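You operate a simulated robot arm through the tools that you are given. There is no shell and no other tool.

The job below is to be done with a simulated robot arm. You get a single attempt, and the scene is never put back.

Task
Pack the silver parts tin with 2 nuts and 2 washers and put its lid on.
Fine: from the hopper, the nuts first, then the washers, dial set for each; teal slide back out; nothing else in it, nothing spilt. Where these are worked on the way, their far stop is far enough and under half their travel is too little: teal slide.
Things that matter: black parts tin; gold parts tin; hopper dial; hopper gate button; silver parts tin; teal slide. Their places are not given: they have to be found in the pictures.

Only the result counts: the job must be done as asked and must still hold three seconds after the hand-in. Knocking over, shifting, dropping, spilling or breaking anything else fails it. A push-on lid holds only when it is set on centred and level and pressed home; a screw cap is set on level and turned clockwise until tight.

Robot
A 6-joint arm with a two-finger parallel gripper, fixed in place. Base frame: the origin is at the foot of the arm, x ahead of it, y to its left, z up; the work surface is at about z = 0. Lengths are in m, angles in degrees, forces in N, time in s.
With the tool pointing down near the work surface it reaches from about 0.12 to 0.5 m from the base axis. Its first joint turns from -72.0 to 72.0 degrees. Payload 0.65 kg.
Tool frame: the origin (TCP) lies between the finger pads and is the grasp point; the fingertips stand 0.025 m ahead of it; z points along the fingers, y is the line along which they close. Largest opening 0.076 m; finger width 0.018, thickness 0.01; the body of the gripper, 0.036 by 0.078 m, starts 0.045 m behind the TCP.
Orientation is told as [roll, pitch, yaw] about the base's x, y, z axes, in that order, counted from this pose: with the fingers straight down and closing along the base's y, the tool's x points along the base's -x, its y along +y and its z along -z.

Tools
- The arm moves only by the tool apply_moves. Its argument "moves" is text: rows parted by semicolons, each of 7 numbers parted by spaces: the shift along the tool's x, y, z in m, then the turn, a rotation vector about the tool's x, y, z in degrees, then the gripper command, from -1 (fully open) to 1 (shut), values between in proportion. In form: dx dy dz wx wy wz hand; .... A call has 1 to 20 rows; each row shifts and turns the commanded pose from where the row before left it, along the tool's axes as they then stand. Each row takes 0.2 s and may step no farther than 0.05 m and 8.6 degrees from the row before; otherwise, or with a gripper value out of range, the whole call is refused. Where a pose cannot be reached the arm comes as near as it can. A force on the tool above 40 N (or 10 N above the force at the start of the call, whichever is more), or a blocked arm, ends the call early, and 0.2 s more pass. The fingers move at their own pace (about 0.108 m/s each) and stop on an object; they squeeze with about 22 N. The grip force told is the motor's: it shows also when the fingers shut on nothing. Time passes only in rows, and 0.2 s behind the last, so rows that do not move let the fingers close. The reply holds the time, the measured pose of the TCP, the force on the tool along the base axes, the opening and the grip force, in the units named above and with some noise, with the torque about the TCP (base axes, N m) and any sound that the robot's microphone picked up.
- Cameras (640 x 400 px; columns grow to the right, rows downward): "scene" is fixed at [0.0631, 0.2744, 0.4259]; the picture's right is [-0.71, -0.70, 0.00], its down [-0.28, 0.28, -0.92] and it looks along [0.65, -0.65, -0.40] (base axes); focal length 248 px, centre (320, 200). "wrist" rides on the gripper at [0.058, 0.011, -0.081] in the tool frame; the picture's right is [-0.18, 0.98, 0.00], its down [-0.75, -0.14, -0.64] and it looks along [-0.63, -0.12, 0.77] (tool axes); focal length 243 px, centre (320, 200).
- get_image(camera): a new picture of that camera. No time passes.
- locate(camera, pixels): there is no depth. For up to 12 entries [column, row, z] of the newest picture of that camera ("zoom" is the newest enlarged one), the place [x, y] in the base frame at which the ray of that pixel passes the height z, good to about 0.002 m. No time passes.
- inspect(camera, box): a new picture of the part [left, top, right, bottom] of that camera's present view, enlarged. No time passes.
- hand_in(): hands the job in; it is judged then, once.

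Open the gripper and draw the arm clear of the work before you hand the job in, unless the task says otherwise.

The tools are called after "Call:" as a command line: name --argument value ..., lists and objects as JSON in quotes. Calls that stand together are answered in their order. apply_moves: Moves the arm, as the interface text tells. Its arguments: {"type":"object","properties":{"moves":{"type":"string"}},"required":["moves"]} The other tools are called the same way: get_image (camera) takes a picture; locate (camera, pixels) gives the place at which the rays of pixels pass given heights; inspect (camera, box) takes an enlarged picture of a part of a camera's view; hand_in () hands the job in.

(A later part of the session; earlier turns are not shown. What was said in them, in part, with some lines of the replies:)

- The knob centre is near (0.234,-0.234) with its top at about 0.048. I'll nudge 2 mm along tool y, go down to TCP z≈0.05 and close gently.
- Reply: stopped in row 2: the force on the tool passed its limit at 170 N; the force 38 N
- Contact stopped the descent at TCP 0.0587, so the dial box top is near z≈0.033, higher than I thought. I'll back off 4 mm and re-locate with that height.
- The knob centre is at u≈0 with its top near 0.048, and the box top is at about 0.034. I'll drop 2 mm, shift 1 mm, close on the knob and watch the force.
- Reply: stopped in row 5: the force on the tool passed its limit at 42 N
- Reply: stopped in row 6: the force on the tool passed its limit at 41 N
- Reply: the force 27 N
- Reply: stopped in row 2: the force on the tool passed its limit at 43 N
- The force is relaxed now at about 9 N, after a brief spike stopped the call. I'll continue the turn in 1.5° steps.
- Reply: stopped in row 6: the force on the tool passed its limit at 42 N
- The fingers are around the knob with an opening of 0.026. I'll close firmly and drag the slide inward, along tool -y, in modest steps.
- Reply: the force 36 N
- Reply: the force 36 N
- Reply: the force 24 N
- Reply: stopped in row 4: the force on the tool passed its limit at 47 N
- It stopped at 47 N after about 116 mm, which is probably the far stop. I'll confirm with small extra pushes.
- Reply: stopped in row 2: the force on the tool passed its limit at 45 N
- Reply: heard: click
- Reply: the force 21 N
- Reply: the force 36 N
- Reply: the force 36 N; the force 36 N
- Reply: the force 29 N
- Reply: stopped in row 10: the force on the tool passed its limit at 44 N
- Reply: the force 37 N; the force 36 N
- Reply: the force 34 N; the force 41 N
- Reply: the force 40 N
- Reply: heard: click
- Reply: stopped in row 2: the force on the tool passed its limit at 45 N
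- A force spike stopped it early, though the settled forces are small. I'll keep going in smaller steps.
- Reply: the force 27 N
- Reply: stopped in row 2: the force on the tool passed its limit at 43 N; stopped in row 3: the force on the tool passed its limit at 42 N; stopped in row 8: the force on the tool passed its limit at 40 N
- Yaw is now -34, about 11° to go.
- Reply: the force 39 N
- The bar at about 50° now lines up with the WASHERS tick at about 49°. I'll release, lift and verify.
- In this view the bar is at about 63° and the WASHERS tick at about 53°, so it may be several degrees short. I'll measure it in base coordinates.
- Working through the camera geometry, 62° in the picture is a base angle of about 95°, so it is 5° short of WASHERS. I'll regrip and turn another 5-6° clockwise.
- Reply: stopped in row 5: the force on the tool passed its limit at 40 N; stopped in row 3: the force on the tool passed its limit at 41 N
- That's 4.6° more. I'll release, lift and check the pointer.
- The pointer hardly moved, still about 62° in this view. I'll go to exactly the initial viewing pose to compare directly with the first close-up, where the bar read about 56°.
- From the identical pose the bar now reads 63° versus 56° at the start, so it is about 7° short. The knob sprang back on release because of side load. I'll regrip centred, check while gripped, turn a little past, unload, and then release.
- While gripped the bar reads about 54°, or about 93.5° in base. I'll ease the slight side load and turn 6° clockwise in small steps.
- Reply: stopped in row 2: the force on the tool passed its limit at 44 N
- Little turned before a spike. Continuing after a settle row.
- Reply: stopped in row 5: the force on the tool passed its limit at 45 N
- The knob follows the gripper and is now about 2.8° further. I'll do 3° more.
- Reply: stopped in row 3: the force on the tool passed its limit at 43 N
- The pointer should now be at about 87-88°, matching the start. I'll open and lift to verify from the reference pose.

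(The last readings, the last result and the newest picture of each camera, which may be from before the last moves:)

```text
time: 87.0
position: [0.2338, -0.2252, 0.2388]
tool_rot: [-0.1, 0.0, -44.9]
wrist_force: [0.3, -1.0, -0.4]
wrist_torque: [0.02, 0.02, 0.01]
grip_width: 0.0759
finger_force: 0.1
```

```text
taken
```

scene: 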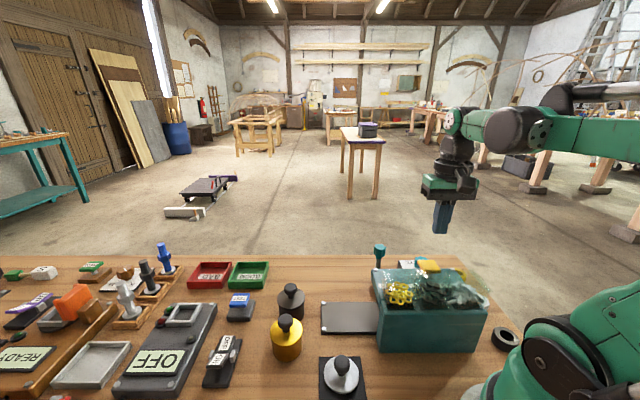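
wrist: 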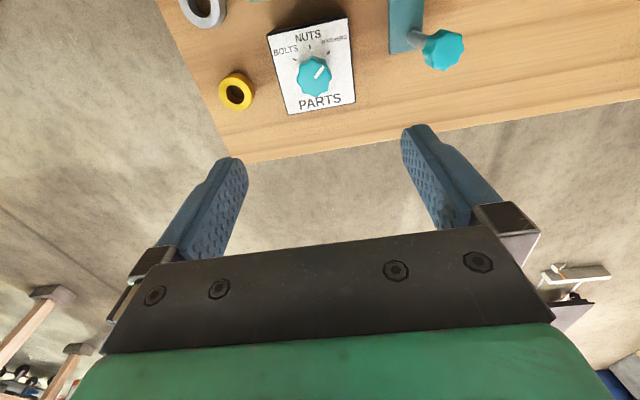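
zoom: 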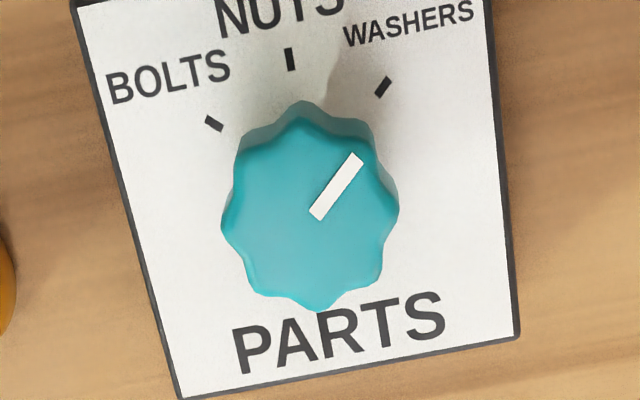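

The bar now reads about 54°, essentially as at the start, so the dial is on WASHERS. Closing the fingers and going to the button.

Call:
apply_moves --moves "0.0298 0.0078 0 0 0 0 0;0.0298 0.0078 0 0 0 0 1;0.0298 0.0078 0 0 0 0 1;0 0 0 0 0 0 1;0 0 0.04 0 0 0 1;0 0 0.04 0 0 0 1;0 0 0.013 0 0 0 1;0 0 0 0 0 0 1"

Call:
get_image --camera "wrist"

Call:
get_image --camera "scene"

```text
time: 88.8
position: [0.1832, -0.147, 0.1433]
tool_rot: [0.0, 0.1, -45.0]
wrist_force: [-0.1, 0.6, 0.4]
wrist_torque: [-0.01, -0.01, 0.0]
grip_width: 0.0
finger_force: 21.6
```

```text
taken
```

wrist: 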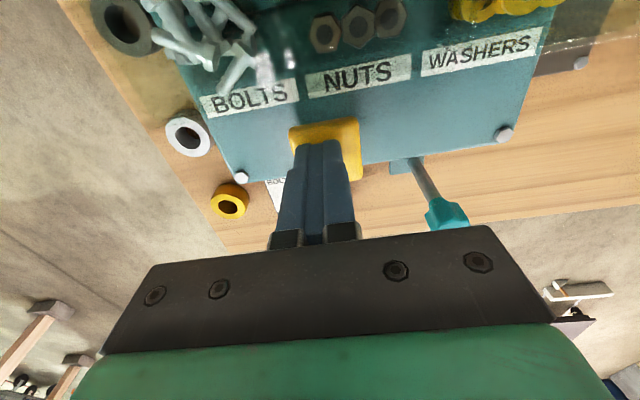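

```text
taken
```

scene: 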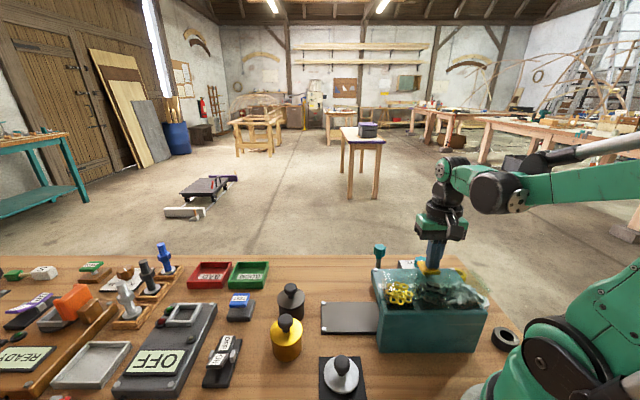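

The fingers are a bit left of the button centre, so I'll shift 3 mm and step down.

Call:
apply_moves --moves "0 0.003 0 0 0 0 1;0 0 0.0015 0 0 0 1;0 0 0.0015 0 0 0 1;0 0 0.001 0 0 0 1"

```text
time: 89.8
position: [0.1878, -0.1446, 0.1419]
tool_rot: [-0.1, 0.1, -44.9]
wrist_force: [0.0, 1.3, 1.2]
wrist_torque: [0.0, -0.02, -0.02]
grip_width: 0.0
finger_force: 22.0
```

Call:
apply_moves --moves "0 0 0.001 0 0 0 1;0 0 0.001 0 0 0 1"

```text
time: 90.5
position: [0.1879, -0.146, 0.14]
tool_rot: [-0.1, 0.1, -45.0]
wrist_force: [-0.4, 0.7, 2.1]
wrist_torque: [-0.02, -0.04, 0.04]
grip_width: 0.0001
finger_force: 21.8
```

Call:
apply_moves --moves "0 0 0.001 0 0 0 1;0 0 0.0005 0 0 0 1"

```text
time: 91.0
position: [0.1891, -0.1451, 0.1393]
tool_rot: [0.1, 0.1, -45.0]
wrist_force: [-1.2, -0.5, 1.4]
wrist_torque: [0.01, 0.02, -0.05]
grip_width: 0.0
finger_force: 22.0
heard: click
```

Click for washer one. I'll lift fully off and then press again.

Call:
apply_moves --moves "0 0 -0.01 0 0 0 1;0 0 0 0 0 0 1;0 0 0 0 0 0 1;0 0 0.006 0 0 0 1;0 0 0.0015 0 0 0 1"

```text
time: 92.2
position: [0.1894, -0.1459, 0.1407]
tool_rot: [0.0, 0.0, -45.0]
wrist_force: [0.0, 0.0, 1.1]
wrist_torque: [0.04, -0.03, 0.0]
grip_width: 0.0002
finger_force: 22.5
```

Call:
apply_moves --moves "0 0 0.001 0 0 0 1;0 0 0.001 0 0 0 1"

```text
time: 92.8
position: [0.1889, -0.1466, 0.1386]
tool_rot: [-0.1, 0.0, -45.0]
wrist_force: [-0.4, 0.7, 1.3]
wrist_torque: [0.02, -0.03, 0.0]
grip_width: 0.0
finger_force: 21.5
heard: click
```

Second washer click. I'll lift and go to the handle to bring the slide out.

Call:
apply_moves --moves "0 0 -0.01 0 0 0 1;0 0 -0.04 0 0 0 1;0 0 -0.04 0 0 0 1;-0.0253 0.0246 0 0 0 0 0;-0.0253 0.0246 0 0 0 0 -0.4;-0.0254 0.0246 0 0 0 0 -0.4;0 0 0.04 0 0 0 -0.4;0 0 0.04 0 0 0 -0.4;0 0 0 0 0 0 -0.4"

Call:
get_image --camera "wrist"

```text
time: 94.8
position: [0.2959, -0.1465, 0.1482]
tool_rot: [-0.2, 0.1, -45.0]
wrist_force: [0.8, -0.8, 0.4]
wrist_torque: [0.0, 0.03, -0.02]
grip_width: 0.0531
finger_force: 0.0
```

```text
taken
```

wrist: 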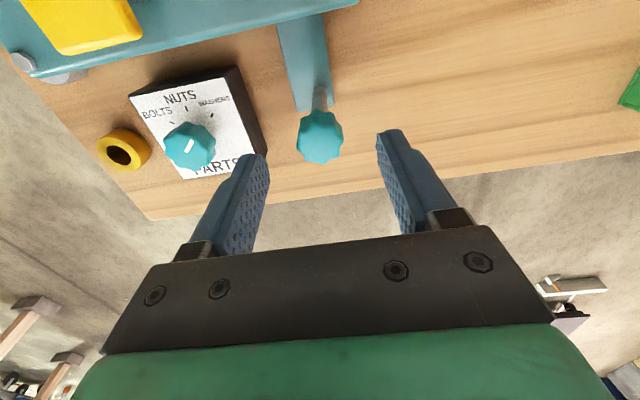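

The knob at (320,138) is well centred. Descending and gripping.

Call:
apply_moves --moves "0 0 0.02 0 0 0 -0.4;0 0 0.025 0 0 0 -0.4;0 0 0 0 0 0 -0.4;0 0 0 0 0 0 0.2;0 0 0 0 0 0 0.4;0 0 0 0 0 0 1;0 0 0 0 0 0 1"

```text
time: 96.5
position: [0.2937, -0.1465, 0.1044]
tool_rot: [0.0, 0.1, -45.0]
wrist_force: [6.1, 4.6, -19.7]
wrist_torque: [-0.04, -0.08, -0.02]
grip_width: 0.0242
finger_force: 39.4
```

Call:
apply_moves --moves "0.0003 0 0.0006 0 0 0 1;0 0.01 0 0 0 0 1;0 0.01 0 0 0 0 1;0 0.01 0 0 0 0 1;0 0.006 0 0 0 0 1;0 0 0 0 0 0 1"

```text
time: 97.8
position: [0.3201, -0.1203, 0.1034]
tool_rot: [-0.1, -0.1, -44.9]
wrist_force: [12.0, -13.8, -31.4]
wrist_torque: [-0.16, -0.12, -0.03]
grip_width: 0.0247
finger_force: 40.4
```

Call:
apply_moves --moves "-0.0004 0 0.0009 0 0 0 1;0 0.01 0 0 0 0 1;0 0.01 0 0 0 0 1;0 0 0 0 0 0 1"

```text
time: 98.8
position: [0.3345, -0.1064, 0.1026]
tool_rot: [-0.1, 0.2, -45.0]
wrist_force: [-11.2, 9.5, 34.4]
wrist_torque: [0.05, 0.1, 0.03]
grip_width: 0.0245
finger_force: 40.5
```

Call:
apply_moves --moves "0.0003 0 -0.0005 0 0 0 1;0 0.01 0 0 0 0 1;0 0.01 0 0 0 0 1;0 0 0 0 0 0 1"

```text
time: 99.8
position: [0.347, -0.0928, 0.1028]
tool_rot: [-0.1, 0.0, -45.0]
wrist_force: [-4.5, 3.3, -13.6]
wrist_torque: [0.47, 0.48, 0.04]
grip_width: 0.0243
finger_force: 40.2
```

Call:
apply_moves --moves "0 0 0.0003 0 0 0 1;0 0.01 0 0 0 0 1;0 0.01 0 0 0 0 1;0 0 0 0 0 0 1"

```text
time: 100.8
position: [0.3624, -0.0786, 0.1024]
tool_rot: [-0.1, 0.2, -45.1]
wrist_force: [-15.4, 14.9, -9.9]
wrist_torque: [-0.12, 0.07, 0.01]
grip_width: 0.0244
finger_force: 39.9
```

About 20 mm to go to the outer stop.

Call:
apply_moves --moves "0.0004 0 0.0002 0 0 0 1;0 0.009 0 0 0 0 1;0 0.007 0 0 0 0 1;0 0.003 0 0 0 0 1;0 0.002 0 0 0 0 1;0 0 0 0 0 0 1"

Call:
inspect --camera "scene" --box '[310, 235, 510, 360]'

```text
time: 102.2
position: [0.3757, -0.0652, 0.1027]
tool_rot: [-0.1, -0.1, -45.1]
wrist_force: [10.1, -11.9, 25.8]
wrist_torque: [0.06, 0.11, -0.02]
grip_width: 0.0245
finger_force: 40.1
```

```text
3.20 times, centred on (410, 298) of scene
```

zoom: 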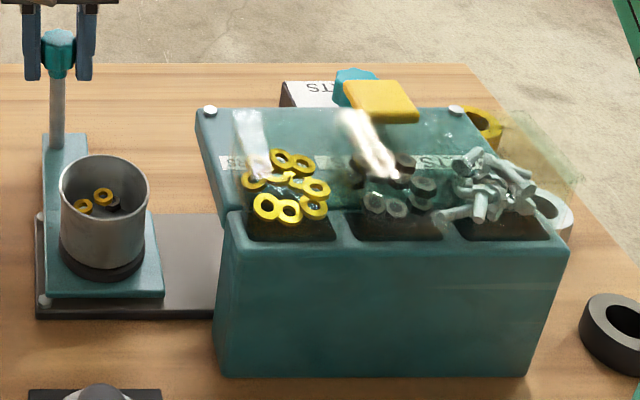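

Two washers and at least one nut are visible in the tin. No stop force yet, so I'll nudge outward a bit more to reach the outer stop.

Call:
apply_moves --moves "-0.0003 0.0015 -0.0005 0 0 0 1;0 0.0015 0 0 0 0 1;0 0 0 0 0 0 1"

```text
time: 102.7
position: [0.3755, -0.0647, 0.1018]
tool_rot: [-0.5, 0.1, -45.3]
wrist_force: [-2.8, -0.7, 4.9]
wrist_torque: [-0.19, -0.21, -0.02]
grip_width: 0.0245
finger_force: 39.6
stopped in row 2: the force on the tool passed its limit at 45 N (the readings are from after the stop); the commanded pose is now the measured one
```

The outer stop is reached. Releasing, lifting and looking down into the tin.

Call:
apply_moves --moves "0 0 0 0 0 0 -0.4;0 0 0 0 0 0 -0.4;0 0 0 0 0 0 -0.4;0 0 -0.035 0 0 0 -0.4;0 0 -0.04 0 0 0 -0.4;0 0 -0.04 -0.5 0 -0.3 -0.4;0.035 -0.009 -0.022 0 0 0 -0.4;0.035 -0.009 0 0 0 0 -0.4;0.03 -0.008 0 0 0 0 -0.4;0 0 0 0 0 0 -0.4"

Call:
get_image --camera "wrist"

Call:
inspect --camera "wrist" --box '[280, 35, 376, 115]'

```text
time: 104.9
position: [0.2897, -0.0124, 0.2382]
tool_rot: [0.0, 0.0, -44.8]
wrist_force: [0.4, 0.2, -0.1]
wrist_torque: [-0.02, 0.02, 0.03]
grip_width: 0.0535
finger_force: 0.2
```

```text
taken
```

wrist: 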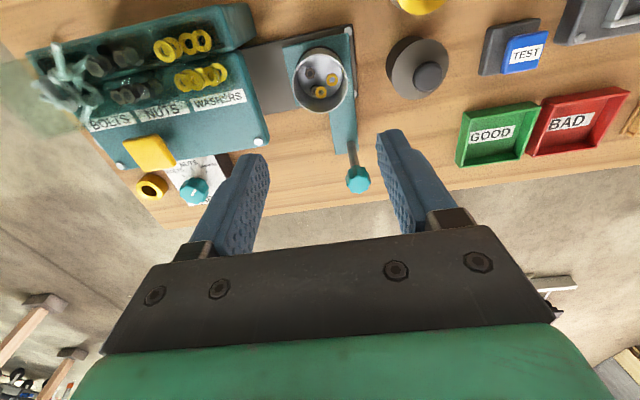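

```text
5.00 times, centred on (328, 75) of wrist
```

zoom: 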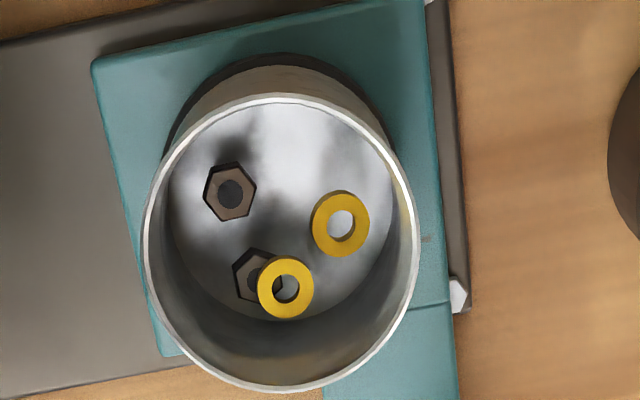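

The tin holds 2 nuts and 2 washers. Next is the lid: I'll triangulate the tin's rim centre and the silver lid on the black mat from both cameras.

Call:
get_image --camera "scene"

Call:
inspect --camera "scene" --box '[302, 270, 382, 320]'

Call:
inspect --camera "scene" --box '[302, 345, 382, 400]'

Call:
locate --camera "wrist" --pixels '[[320.2, 83.6, 0.06], [320.2, 83.6, 0.065], [320.2, 83.6, 0.07], [320.2, 83.6, 0.075], [292.6, 83, 0.067], [347.8, 84, 0.067], [320, 54, 0.067], [320, 113.4, 0.067]]'

```text
taken
```

scene: 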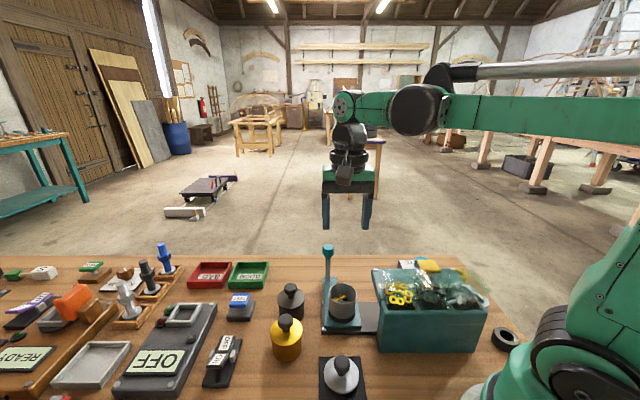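

```text
8.00 times, centred on (342, 295) of scene
```

zoom: 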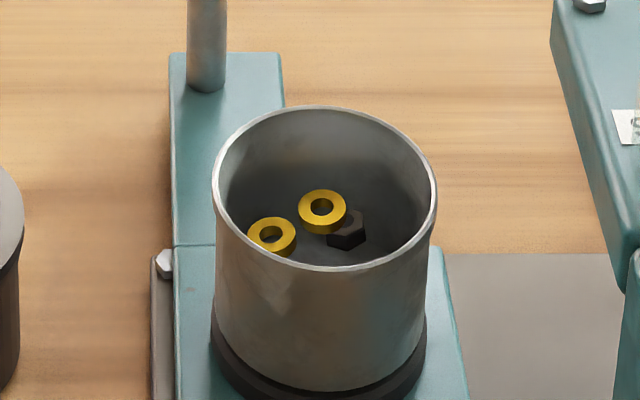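

```text
7.27 times, centred on (342, 372) of scene
```

zoom: 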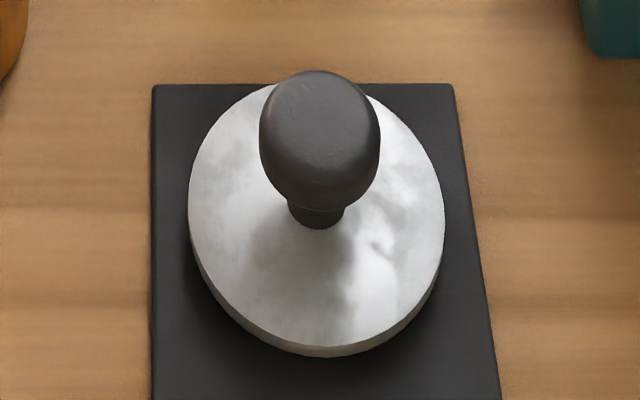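

```text
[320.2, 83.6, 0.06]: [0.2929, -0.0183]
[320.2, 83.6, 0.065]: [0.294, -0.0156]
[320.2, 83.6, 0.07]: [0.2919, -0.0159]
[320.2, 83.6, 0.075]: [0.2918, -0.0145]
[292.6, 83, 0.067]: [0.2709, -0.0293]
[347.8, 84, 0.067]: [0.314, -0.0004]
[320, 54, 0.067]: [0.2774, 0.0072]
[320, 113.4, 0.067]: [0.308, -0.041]
```

Call:
locate --camera "scene" --pixels '[[342.6, 293.5, 0.06], [342.6, 293.5, 0.065], [342.6, 293.5, 0.07], [342.6, 293.5, 0.075], [342.6, 293.5, 0.08], [341.5, 373.5, 0.02], [341.5, 373.5, 0.015], [341.5, 373.5, 0.025], [342, 362.5, 0.04], [342, 362.5, 0.045], [342, 362.5, 0.05], [342, 362.5, 0.055]]'

```text
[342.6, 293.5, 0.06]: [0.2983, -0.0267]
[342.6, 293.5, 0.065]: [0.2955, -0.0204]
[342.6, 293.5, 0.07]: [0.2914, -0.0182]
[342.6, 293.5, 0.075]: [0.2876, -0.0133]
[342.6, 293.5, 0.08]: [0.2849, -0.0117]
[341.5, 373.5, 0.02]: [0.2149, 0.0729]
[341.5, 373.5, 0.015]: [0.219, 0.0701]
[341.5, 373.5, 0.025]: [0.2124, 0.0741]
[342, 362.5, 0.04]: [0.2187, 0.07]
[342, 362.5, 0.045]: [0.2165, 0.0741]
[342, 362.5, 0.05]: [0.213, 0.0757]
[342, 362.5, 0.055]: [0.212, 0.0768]
```

The rim centre is about (0.2917,-0.0168) at z≈0.07, and both views agree. Now I'll go over the silver lid, near (0.214,0.073).

Call:
apply_moves --moves "0.0382 0.002 0 0 0 0 -1;0.0382 0.002 0 0 0 0 -1;0.0382 0.002 0 0 0 0 -1;0 0 0 0 0 0 -1;0 0 0 0 0 0 -1"

Call:
get_image --camera "wrist"

Call:
inspect --camera "wrist" --box '[240, 0, 400, 140]'

```text
time: 106.1
position: [0.2116, 0.0686, 0.2385]
tool_rot: [0.0, 0.1, -45.0]
wrist_force: [-1.3, 0.7, 0.5]
wrist_torque: [-0.03, -0.02, 0.03]
grip_width: 0.0762
finger_force: 0.0
```

```text
taken
```

wrist: 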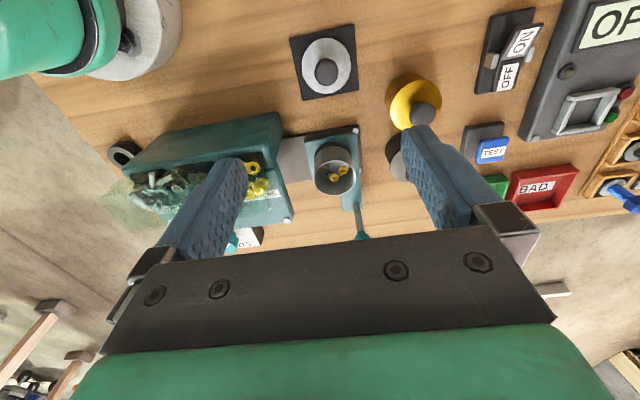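

```text
2.86 times, centred on (320, 70) of wrist
```

zoom: 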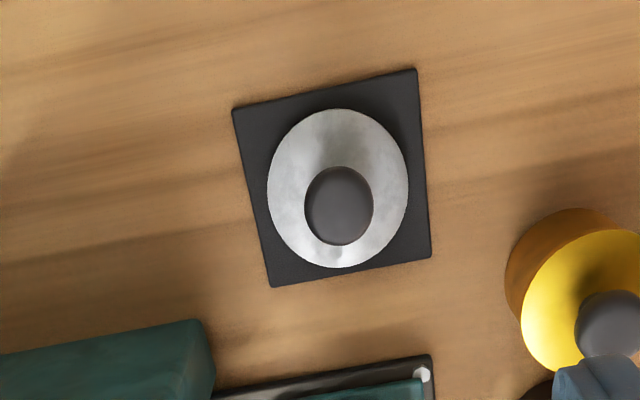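

Call:
locate --camera "wrist" --pixels '[[326.1, 65.6, 0.01], [326.1, 65.6, 0.015], [326.1, 65.6, 0.02], [326.3, 72.1, 0.035], [326.3, 72.1, 0.04], [326.3, 72.1, 0.045], [326.3, 72.1, 0.05], [415, 105, 0.05], [390, 100, 0.05], [301.5, 66, 0.02], [350.5, 66, 0.02]]'

Call:
locate --camera "scene" --pixels '[[341.5, 375, 0.01], [341.5, 375, 0.02], [341.5, 375, 0.03], [342, 363, 0.035], [342, 363, 0.04], [342, 363, 0.05], [286.5, 338, 0.05]]'

```text
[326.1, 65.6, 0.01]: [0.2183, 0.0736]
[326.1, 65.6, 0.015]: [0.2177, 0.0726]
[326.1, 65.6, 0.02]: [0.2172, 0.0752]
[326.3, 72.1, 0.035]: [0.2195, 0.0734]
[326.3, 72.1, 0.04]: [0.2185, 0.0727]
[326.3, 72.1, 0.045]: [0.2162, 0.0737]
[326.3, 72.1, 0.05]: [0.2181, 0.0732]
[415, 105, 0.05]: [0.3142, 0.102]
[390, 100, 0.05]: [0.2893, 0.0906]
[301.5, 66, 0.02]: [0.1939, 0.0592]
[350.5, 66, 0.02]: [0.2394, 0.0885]
```

```text
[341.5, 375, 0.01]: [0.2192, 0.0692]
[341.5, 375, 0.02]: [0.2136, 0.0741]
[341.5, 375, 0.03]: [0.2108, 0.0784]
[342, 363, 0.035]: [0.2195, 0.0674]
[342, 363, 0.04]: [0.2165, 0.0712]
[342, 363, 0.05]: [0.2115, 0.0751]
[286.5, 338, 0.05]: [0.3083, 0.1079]
```

The lid centre is about (0.2172,0.0733). I'll shift 7 mm along tool +y and descend part way to check alignment.

Call:
apply_moves --moves "-0.0006 0.0071 0.03 0 0 0 -0.5;0 0 0.04 0 0 0 -0.5;0 0 0.04 0 0 0 -0.5;0 0 0.03 0 0 0 -0.5;0 0 0 0 0 0 -0.5;0 0 0 0 0 0 -0.5"

Call:
get_image --camera "wrist"

Call:
inspect --camera "scene" --box '[260, 280, 420, 400]'

```text
time: 107.5
position: [0.2206, 0.077, 0.099]
tool_rot: [0.0, 0.2, -44.9]
wrist_force: [0.0, 0.0, -0.2]
wrist_torque: [0.02, -0.02, 0.0]
grip_width: 0.0571
finger_force: 0.1
```

```text
taken
```

wrist: 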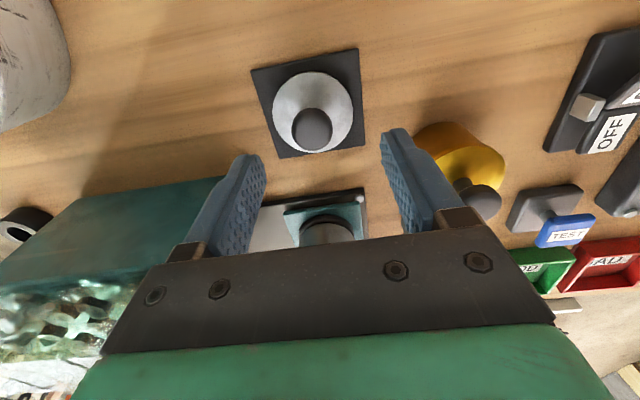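

```text
3.33 times, centred on (340, 340) of scene
```

zoom: 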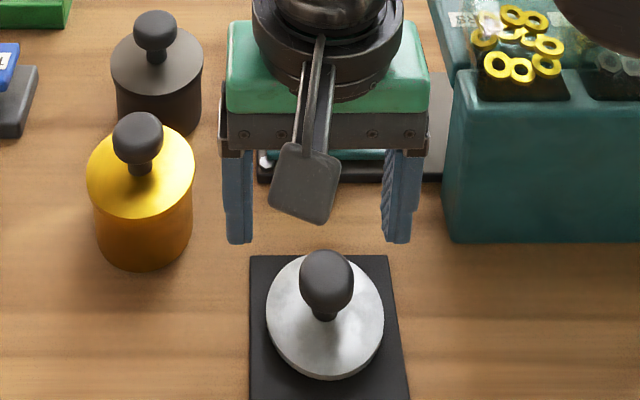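

The knob at (312,128) is about 4 mm toward tool -y. I'll correct and go lower, then check again.

Call:
apply_moves --moves "0.0015 -0.0038 0 0 0 0 -0.5;0 0 0.02 0 0 0 -0.5;0 0 0 0 0 0 -0.5;0 0 0 0 0 0 -0.5"

Call:
get_image --camera "wrist"

Call:
inspect --camera "wrist" --box '[240, 60, 400, 200]'

Call:
inspect --camera "scene" --box '[260, 280, 420, 400]'

```text
time: 108.5
position: [0.215, 0.0738, 0.0799]
tool_rot: [-0.1, 0.1, -45.0]
wrist_force: [-0.8, -0.8, -0.4]
wrist_torque: [-0.02, 0.01, 0.01]
grip_width: 0.0568
finger_force: 0.1
```

```text
taken
```

wrist: 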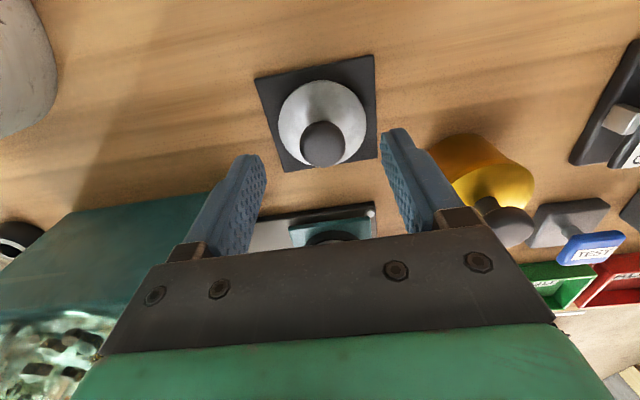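

```text
2.86 times, centred on (320, 130) of wrist
```

zoom: 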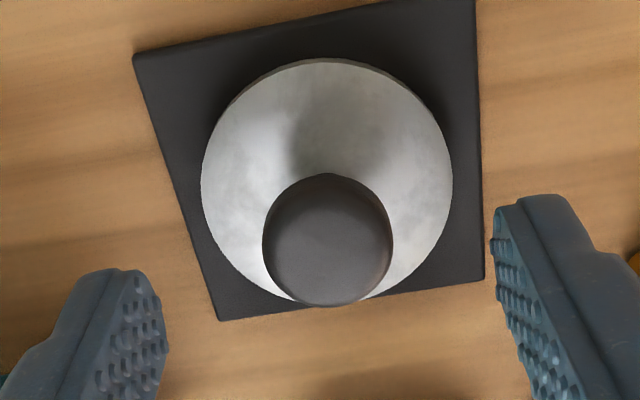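

```text
3.33 times, centred on (340, 340) of scene
```

zoom: 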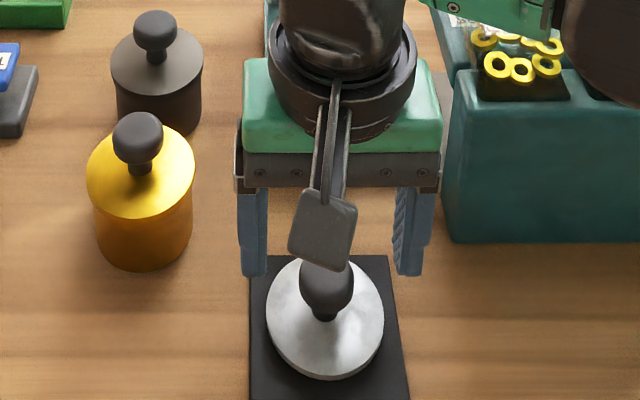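

The knob is centred within about 1.5 mm. I'll make a small correction and descend to TCP z≈0.05.

Call:
apply_moves --moves "0.001 0.0013 0.01 0 0 0 -0.5;0 0 0.012 0 0 0 -0.5;0 0 0.007 0 0 0 -0.5;0 0 0 0 0 0 -0.5"

Call:
get_image --camera "wrist"

Call:
inspect --camera "scene" --box '[290, 310, 390, 400]'

```text
time: 109.5
position: [0.2139, 0.0772, 0.0492]
tool_rot: [0.1, 0.0, -44.8]
wrist_force: [-0.3, 0.9, 0.6]
wrist_torque: [0.02, -0.02, -0.02]
grip_width: 0.0571
finger_force: 0.1
```

```text
taken
```

wrist: 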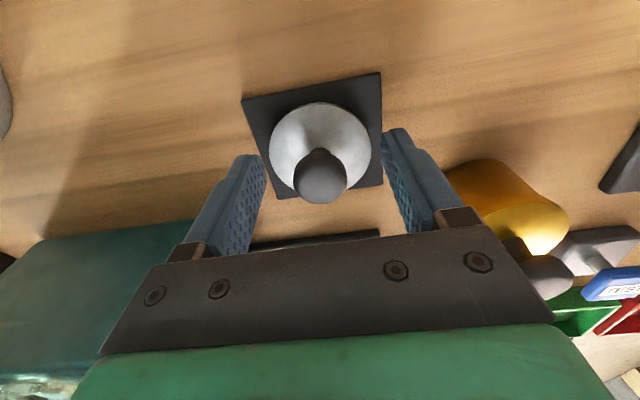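

```text
4.44 times, centred on (340, 355) of scene
```

zoom: 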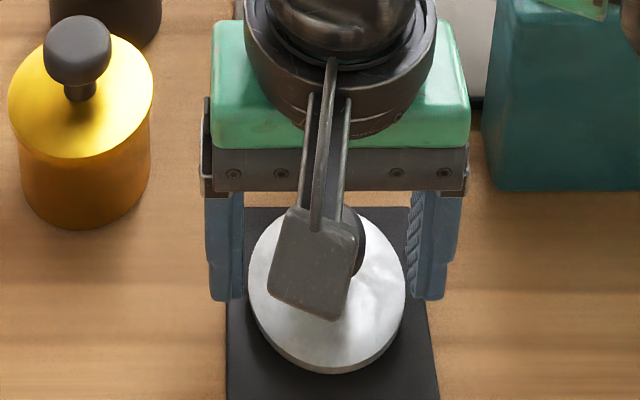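

The knob is centred at (320,176) with its top near 0.044. I'll go 2 mm lower and close on it.

Call:
apply_moves --moves "0 0 0.002 0 0 0 -0.5;0 0 0 0 0 0 0;0 0 0 0 0 0 0.2;0 0 0 0 0 0 0.4;0 0 0 0 0 0 0.4"

Call:
get_image --camera "wrist"

```text
time: 110.7
position: [0.2142, 0.0769, 0.0488]
tool_rot: [0.0, 0.1, -44.9]
wrist_force: [-0.2, 1.0, -0.3]
wrist_torque: [0.0, 0.03, -0.01]
grip_width: 0.0242
finger_force: 6.3
```

```text
taken
```

wrist: 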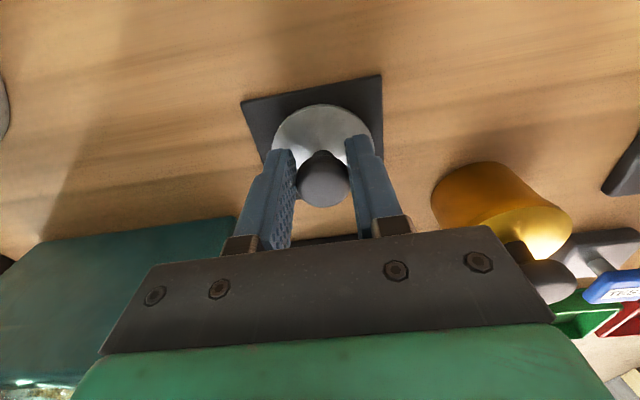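

Contact at 0.0242 with no side force. I'll close firmly and lift straight up slowly.

Call:
apply_moves --moves "0 0 0 0 0 0 1;0 0 0 0 0 0 1;0 0 0 0 0 0 1;0 0 -0.005 0 0 0 1;0 0 -0.02 0 0 0 1;0 0 -0.03 0 0 0 1;0 0 -0.03 0 0 0 1;0 0 -0.03 0 0 0 1;0 0 0 0 0 0 1"

Call:
get_image --camera "wrist"

Call:
get_image --camera "scene"

```text
time: 112.7
position: [0.2145, 0.0779, 0.1646]
tool_rot: [0.0, 0.1, -44.9]
wrist_force: [-0.1, 0.7, -0.7]
wrist_torque: [-0.02, 0.01, -0.02]
grip_width: 0.023
finger_force: 21.6
```

```text
taken
```

wrist: 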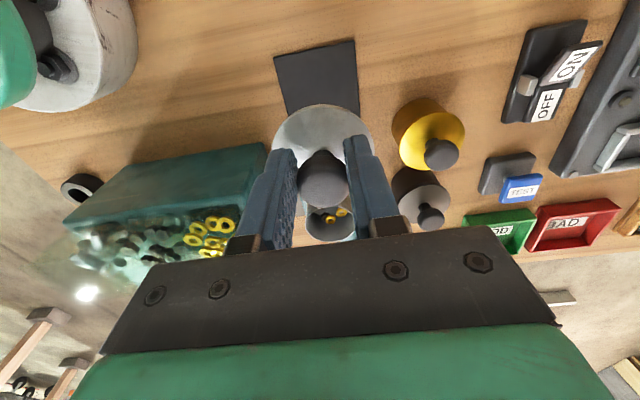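

```text
taken
```

scene: 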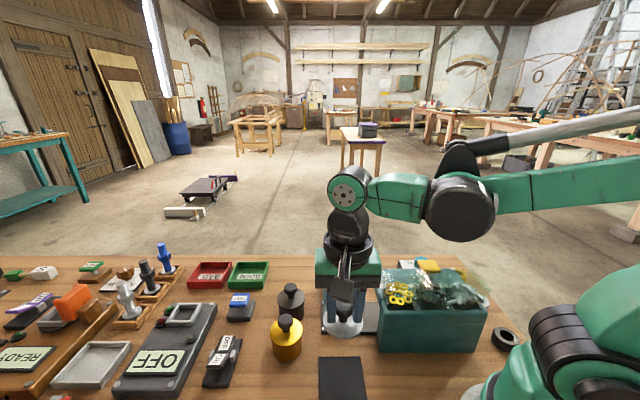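

The lid is held level. I'll carry it over the tin by the measured offset of 0.116 m along n and -0.011 m along u, staying high.

Call:
apply_moves --moves "-0.0388 -0.0037 0 0 0 0 1;-0.0388 -0.0037 0 0 0 0 1;-0.0388 -0.0036 0 0 0 0 1;0 0 0 0 0 0 1;0 0 0 0 0 0 1"

Call:
get_image --camera "wrist"

Call:
inspect --camera "scene" --box '[262, 220, 422, 345]'

```text
time: 113.9
position: [0.2905, -0.0118, 0.1661]
tool_rot: [0.0, 0.0, -45.1]
wrist_force: [0.2, -0.6, 0.0]
wrist_torque: [-0.01, 0.0, 0.01]
grip_width: 0.0232
finger_force: 21.9
```

```text
taken
```

wrist: 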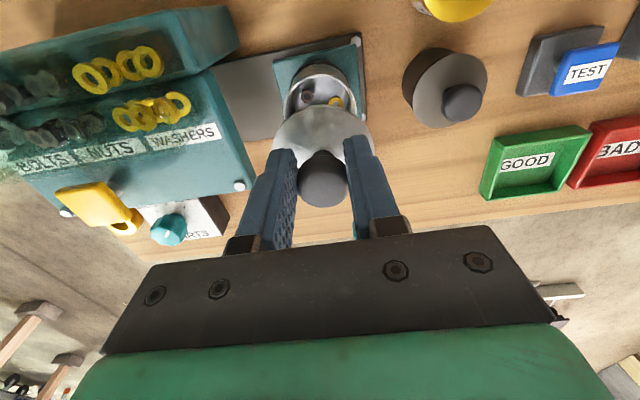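

```text
3.20 times, centred on (342, 282) of scene
```

zoom: 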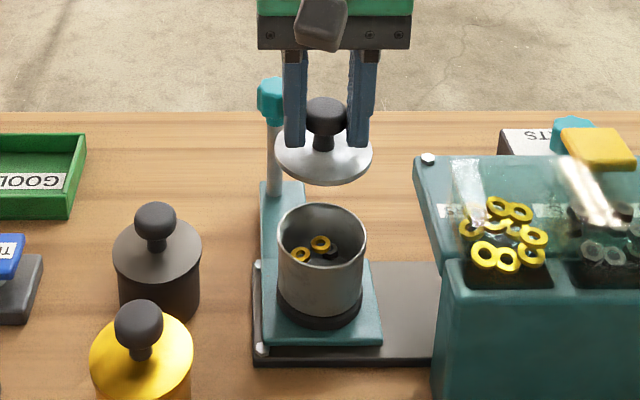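

Across the slide direction the lid and tin line up: in the scene zoom the lid is centred at x≈324 and the rim at x≈321.5, with about 3 px of perspective expected. I'll zoom both views to check the other direction.

Call:
inspect --camera "wrist" --box '[260, 40, 388, 140]'

Call:
inspect --camera "scene" --box '[310, 240, 374, 320]'

```text
4.00 times, centred on (324, 90) of wrist
```

zoom: 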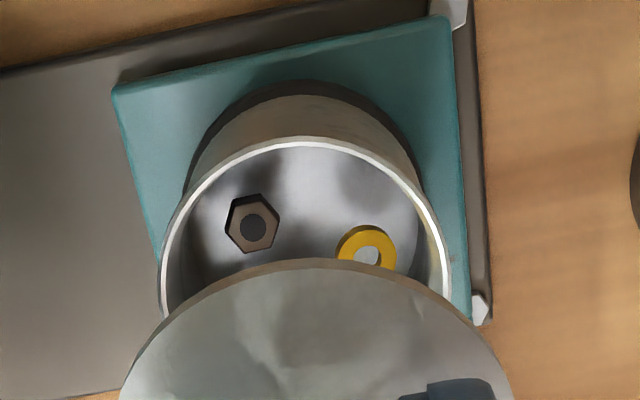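

```text
5.00 times, centred on (342, 280) of scene
```

zoom: 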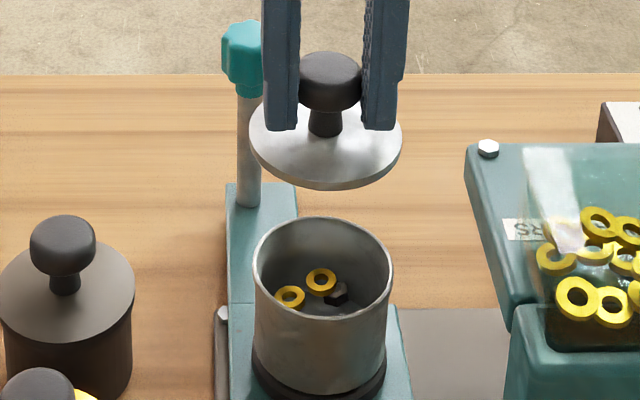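

Call:
locate --camera "scene" --pixels '[[343.2, 268.6, 0.125], [343.2, 268.6, 0.13], [343.2, 268.6, 0.135], [343.2, 268.6, 0.14], [342.7, 293.3, 0.065], [342.7, 293.3, 0.07]]'

Call:
locate --camera "wrist" --pixels '[[320.5, 74, 0.07], [320.5, 74, 0.068], [321, 104.5, 0.13], [321, 104.5, 0.135]]'

```text
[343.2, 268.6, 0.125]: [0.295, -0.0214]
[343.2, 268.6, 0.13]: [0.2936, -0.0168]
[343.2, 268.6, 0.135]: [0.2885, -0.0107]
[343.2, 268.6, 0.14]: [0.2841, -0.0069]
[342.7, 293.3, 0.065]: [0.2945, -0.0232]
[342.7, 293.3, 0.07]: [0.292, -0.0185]
```

```text
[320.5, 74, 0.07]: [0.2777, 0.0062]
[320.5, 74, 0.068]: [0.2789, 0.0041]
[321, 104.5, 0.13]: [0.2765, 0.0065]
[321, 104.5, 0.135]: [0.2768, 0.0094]
```

Lid and tin agree within about 1-2 mm. I'll shift 0.9 mm along tool -y and lower until just above the rim for a precise check.

Call:
apply_moves --moves "0 -0.0009 0 0 0 0 1;0 0 0.02 0 0 0 1;0 0 0.02 0 0 0 1;0 0 0 0 0 0 1;0 0 0 0 0 0 1"

Call:
inspect --camera "wrist" --box '[260, 60, 388, 160]'

Call:
inspect --camera "scene" --box '[310, 255, 374, 325]'

```text
time: 115.1
position: [0.2878, -0.0123, 0.1253]
tool_rot: [0.0, 0.1, -44.8]
wrist_force: [0.4, 0.2, 0.3]
wrist_torque: [0.01, 0.01, -0.01]
grip_width: 0.0229
finger_force: 22.2
```

```text
4.00 times, centred on (324, 110) of wrist
```

zoom: 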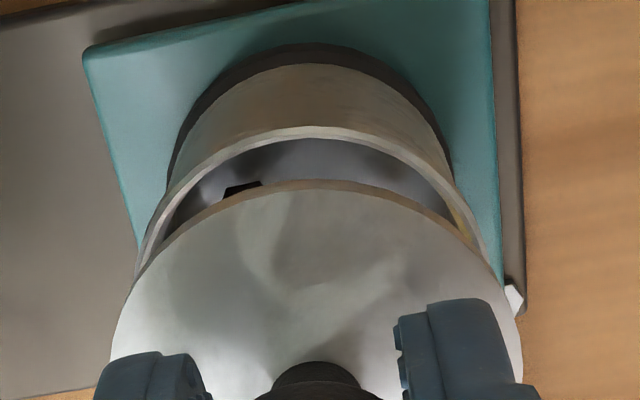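

```text
5.71 times, centred on (342, 290) of scene
```

zoom: 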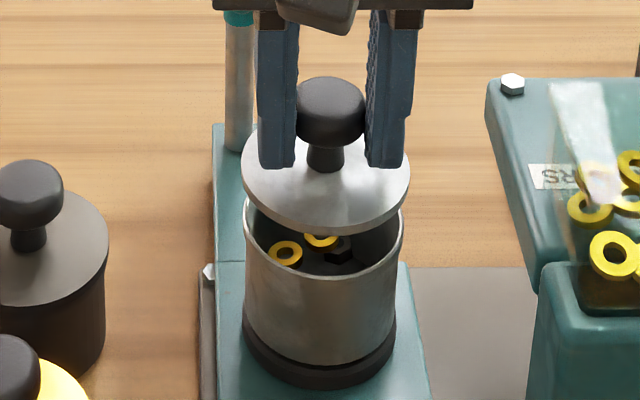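

From the two views I suspect the lid may be a few mm too far along n. I'll lower another 6 mm so parallax shrinks and look directly at the near edges.

Call:
apply_moves --moves "0 0 0.003 0 0 0 1;0 0 0.003 0 0 0 1;0 0 0 0 0 0 1;0 0 0 0 0 0 1"

Call:
inspect --camera "wrist" --box '[260, 60, 388, 160]'

Call:
inspect --camera "scene" --box '[320, 270, 364, 315]'

```text
time: 116.1
position: [0.2862, -0.014, 0.1173]
tool_rot: [0.0, 0.1, -44.9]
wrist_force: [-0.3, -1.0, 0.1]
wrist_torque: [-0.02, 0.02, -0.02]
grip_width: 0.0227
finger_force: 22.1
```

```text
4.00 times, centred on (324, 110) of wrist
```

zoom: 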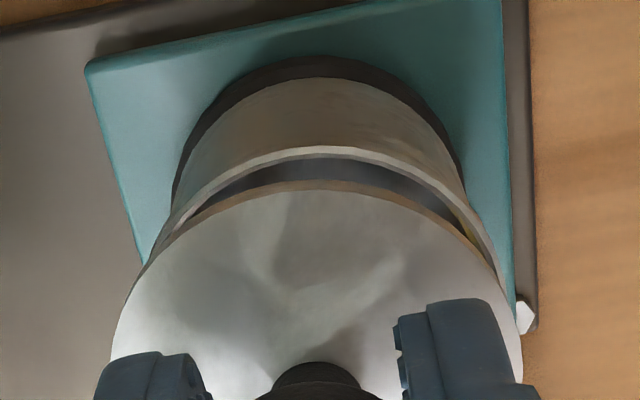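

```text
8.89 times, centred on (342, 292) of scene
```

zoom: 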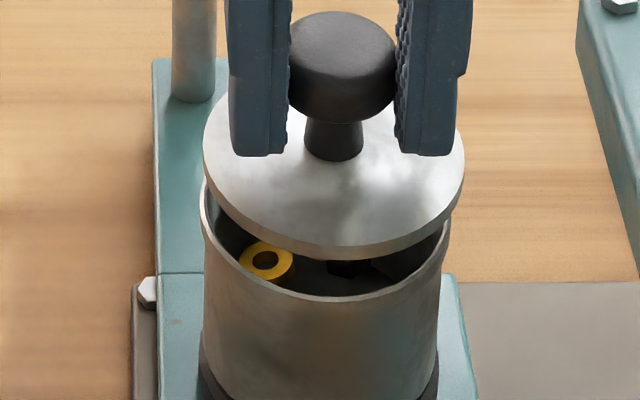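

Both views suggest the lid is about 2-3 mm too far along n. I'll shift back 2 mm along tool +x, drop 3 mm and look again.

Call:
apply_moves --moves "0.002 0 0 0 0 0 1;0 0 0.003 0 0 0 1;0 0 0 0 0 0 1;0 0 0 0 0 0 1"

Call:
inspect --camera "wrist" --box '[260, 60, 388, 160]'

Call:
inspect --camera "scene" --box '[320, 270, 364, 315]'

```text
time: 117.1
position: [0.2862, -0.0123, 0.1159]
tool_rot: [0.0, 0.0, -44.8]
wrist_force: [0.5, -0.3, 0.1]
wrist_torque: [0.02, 0.0, 0.01]
grip_width: 0.0228
finger_force: 21.8
```

```text
4.00 times, centred on (324, 110) of wrist
```

zoom: 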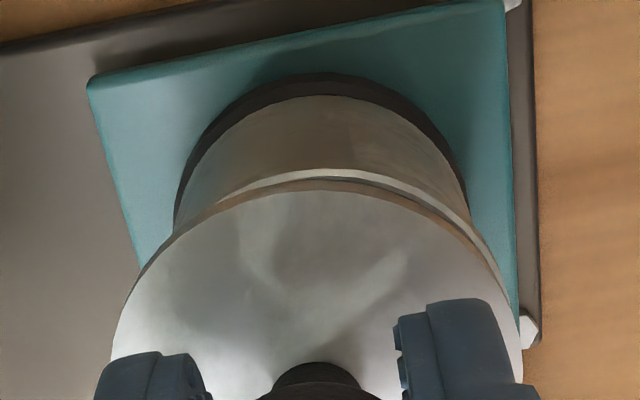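

```text
8.89 times, centred on (342, 292) of scene
```

zoom: 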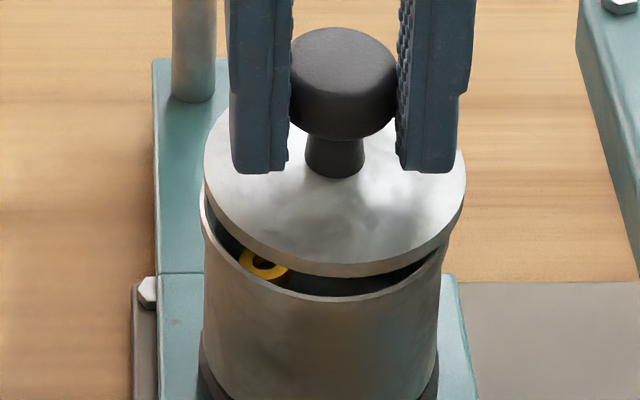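

Along n the lid is now aligned, but in the scene it overhangs more on the right (466 vs rim 447) than on the left (204 vs 200). The wrist view agrees that the tin is about 1.6 mm toward +u. I'll shift +1.6 mm, lower 3 mm and check.

Call:
apply_moves --moves "0 0.0016 0 0 0 0 1;0 0 0.003 0 0 0 1;0 0 0 0 0 0 1;0 0 0 0 0 0 1"

Call:
inspect --camera "wrist" --box '[260, 60, 388, 160]'

Call:
inspect --camera "scene" --box '[320, 270, 364, 315]'

```text
time: 118.1
position: [0.2855, -0.0098, 0.1115]
tool_rot: [-0.1, 0.1, -45.0]
wrist_force: [0.3, 0.2, -0.8]
wrist_torque: [0.02, -0.02, -0.01]
grip_width: 0.0231
finger_force: 21.6
```

```text
4.00 times, centred on (324, 110) of wrist
```

zoom: 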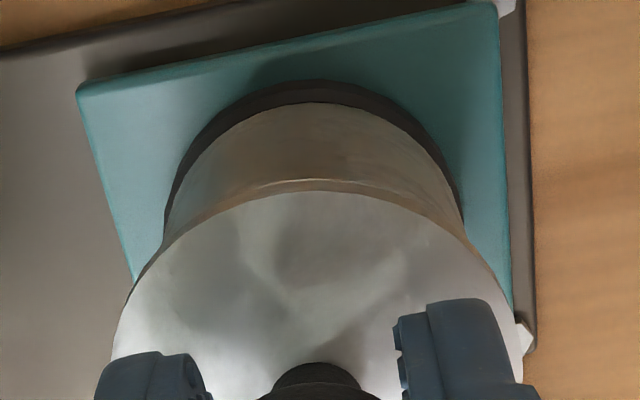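

```text
8.89 times, centred on (342, 292) of scene
```

zoom: 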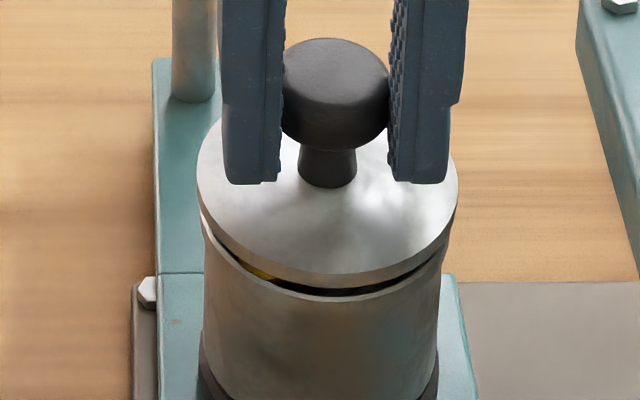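

Alignment is now within about 0.5 mm both ways. I'll add 0.4 mm along +u and lower in 1 mm steps to contact.

Call:
apply_moves --moves "0 0.0004 0.001 0 0 0 1;0 0 0.001 0 0 0 1;0 0 0.001 0 0 0 1;0 0 0 0 0 0 1"

Call:
inspect --camera "scene" --box '[320, 270, 364, 315]'

Call:
inspect --camera "wrist" --box '[260, 60, 388, 160]'

```text
time: 119.1
position: [0.287, -0.0105, 0.1081]
tool_rot: [0.0, 0.1, -44.8]
wrist_force: [-0.4, 0.3, -1.2]
wrist_torque: [-0.01, -0.02, 0.02]
grip_width: 0.0228
finger_force: 22.1
```

```text
8.89 times, centred on (342, 292) of scene
```

zoom: 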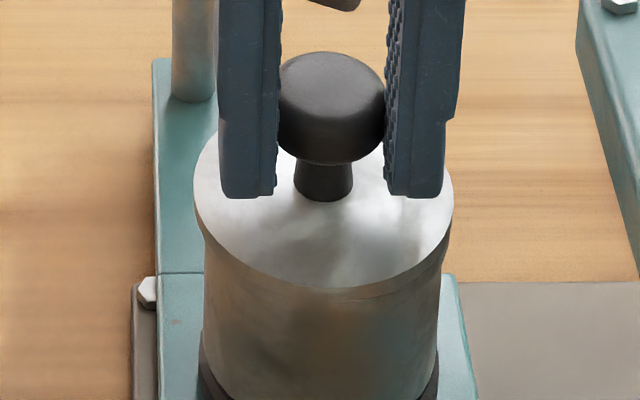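

```text
4.00 times, centred on (324, 110) of wrist
```

zoom: 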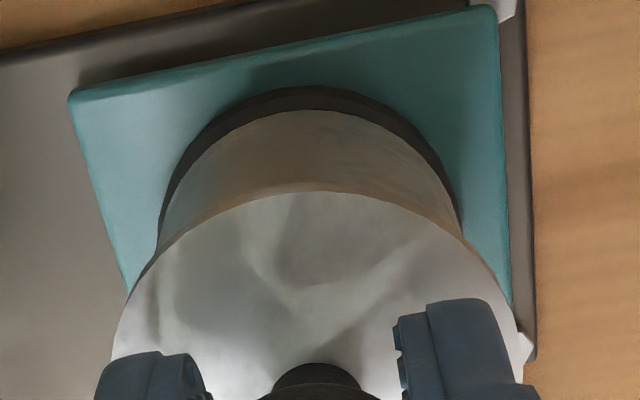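

The lid is centred now, spanning 193-453 over a rim of about 199-447, and almost touching. I'll lower in small steps until force appears.

Call:
apply_moves --moves "0 0 0.001 0 0 0 1;0 0 0.0007 0 0 0 1;0 0 0 0 0 0 1"

```text
time: 119.9
position: [0.2856, -0.0096, 0.1076]
tool_rot: [-0.1, 0.0, -44.8]
wrist_force: [1.7, -2.8, 8.4]
wrist_torque: [-0.11, -0.07, -0.01]
grip_width: 0.0229
finger_force: 22.3
heard: snap
```

A snap was heard at about 8 N. I'll look at the lid, then press a little more.

Call:
inspect --camera "scene" --box '[320, 270, 364, 315]'

Call:
apply_moves --moves "0 0 0.0005 0 0 0 1;0 0 0.0005 0 0 0 1;0 0 0 0 0 0 1"

Call:
inspect --camera "scene" --box '[320, 270, 364, 315]'

```text
8.89 times, centred on (342, 292) of scene
```

zoom: 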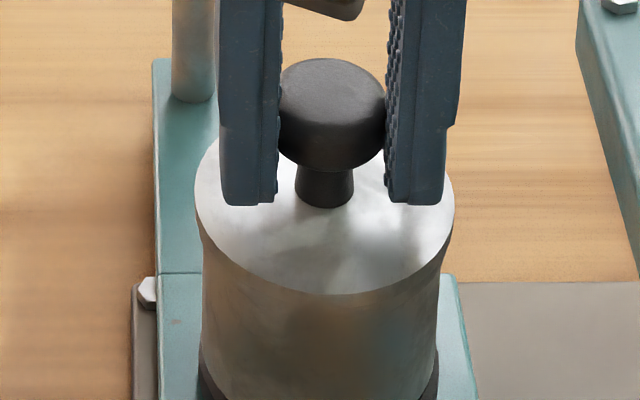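

```text
time: 120.7
position: [0.2865, -0.01, 0.1067]
tool_rot: [0.0, 0.1, -44.8]
wrist_force: [-2.7, -1.2, 22.8]
wrist_torque: [-0.14, -0.11, -0.01]
grip_width: 0.0229
finger_force: 21.7
```

```text
8.89 times, centred on (342, 292) of scene
```

zoom: 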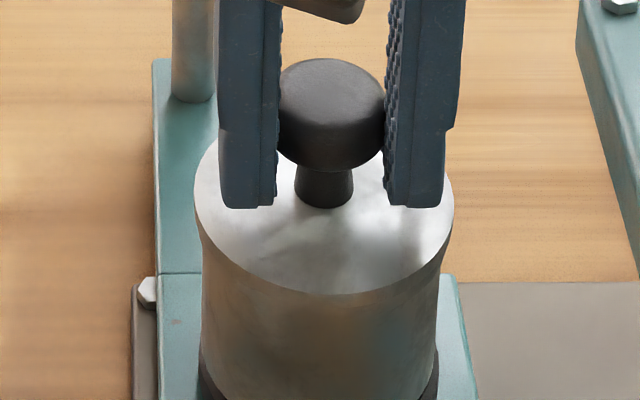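

The lid is down on the rim and firmly resisting at 23 N. I'll unload, open the gripper and rise straight up.

Call:
apply_moves --moves "0 0 -0.0007 0 0 0 1;0 0 0 0 0 0 0;0 0 0 0 0 0 -0.6;0 0 0 0 0 0 -0.6;0 0 -0.02 0 0 0 -0.6;0 0 -0.03 0 0 0 -0.6;0 0 -0.04 0 0 0 -0.6;0 0 -0.04 0 0 0 -0.6;0 0 0 0 0 0 -0.6"

Call:
get_image --camera "wrist"

Call:
get_image --camera "scene"

Call:
inspect --camera "scene" --box '[302, 250, 382, 330]'

Call:
inspect --camera "wrist" --box '[270, 30, 380, 130]'

```text
time: 122.7
position: [0.2878, -0.0092, 0.2367]
tool_rot: [0.1, 0.1, -44.9]
wrist_force: [-0.4, 0.2, -1.0]
wrist_torque: [0.0, -0.04, -0.01]
grip_width: 0.0605
finger_force: 0.0
```

```text
taken
```

wrist: 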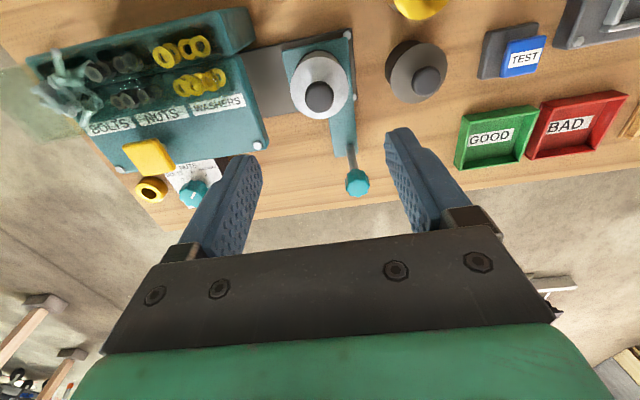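

```text
taken
```

scene: 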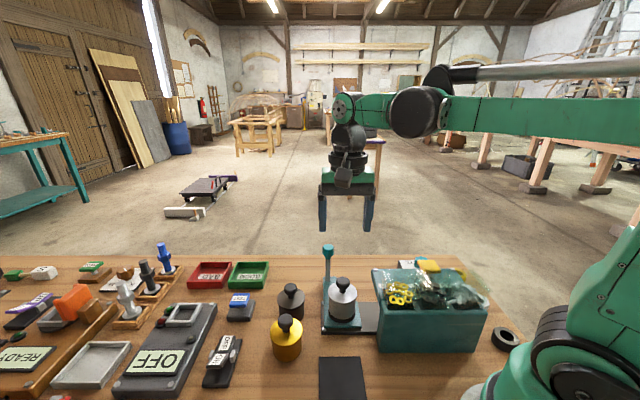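

```text
5.00 times, centred on (342, 290) of scene
```

zoom: 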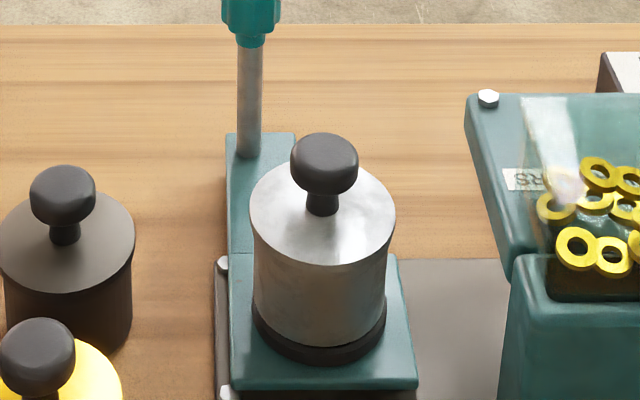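

```text
4.00 times, centred on (325, 80) of wrist
```

zoom: 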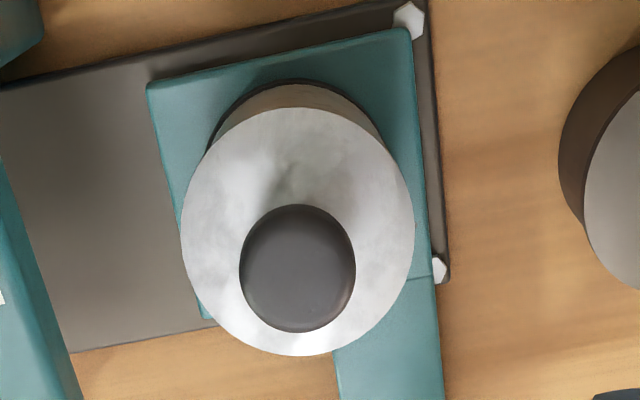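

The lid sits centred and level on the silver tin after the snap, and the slide is fully out, as at the start. The gripper is open, so I'll draw the arm clear and hand in.

Call:
apply_moves --moves "0 0 -0.04 0 0 0 -1;0 0 -0.04 0 0 0 -1;0.03 0 -0.02 0 0 0 -1;0 0 0 0 0 0 -1;0 0 0 0 0 0 -1"

Call:
get_image --camera "scene"

```text
time: 123.9
position: [0.2635, 0.0139, 0.3358]
tool_rot: [-0.1, 0.1, -44.9]
wrist_force: [0.1, 0.1, 0.0]
wrist_torque: [0.01, -0.01, 0.0]
grip_width: 0.0762
finger_force: 0.0
```

```text
taken
```

scene: 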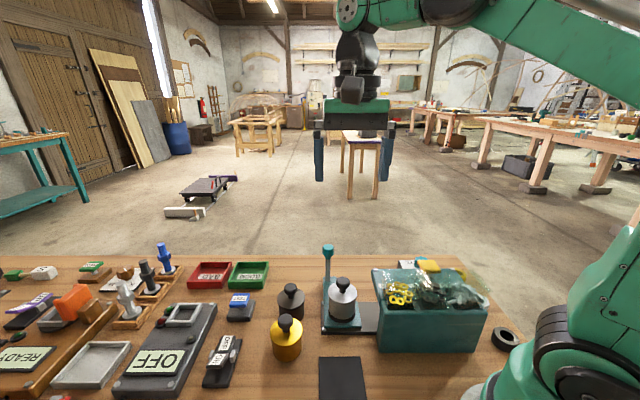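

The arm is clear with the gripper open. The tin at (342,300) is lidded, the slide is out, and nothing else has moved. Handing in.

Call:
hand_in

```text
The job is handed in.
```

I packed the silver parts tin with 2 nuts and 2 washers, put its lid on, and handed the job in. I don't know yet how it was judged.

- **Contents:** With the dial on NUTS I pressed the button twice, then turned it to WASHERS and pressed twice more. Each press gave a click. Before the lid went on, I looked in the tin and saw exactly 2 nuts and 2 washers.
- **Slide:** I pushed it to its far stop each time parts were dropped. Between the two nuts I pulled it out once to confirm that one press gives one part. At the end it was back against its outer stop, where it started.
- **Lid:** I centred it over the rim and lowered it until it snapped, then pressed to about 23 N. It looked level and centred in both views afterwards.
- **Dial contact:** On my first approach to the dial, the fingertips hit the top of its box and the force peaked at 170 N. The box showed no sign of having moved, and I saw nothing else shifted or spilled.

At hand-in the gripper was open and the arm was clear of the work.
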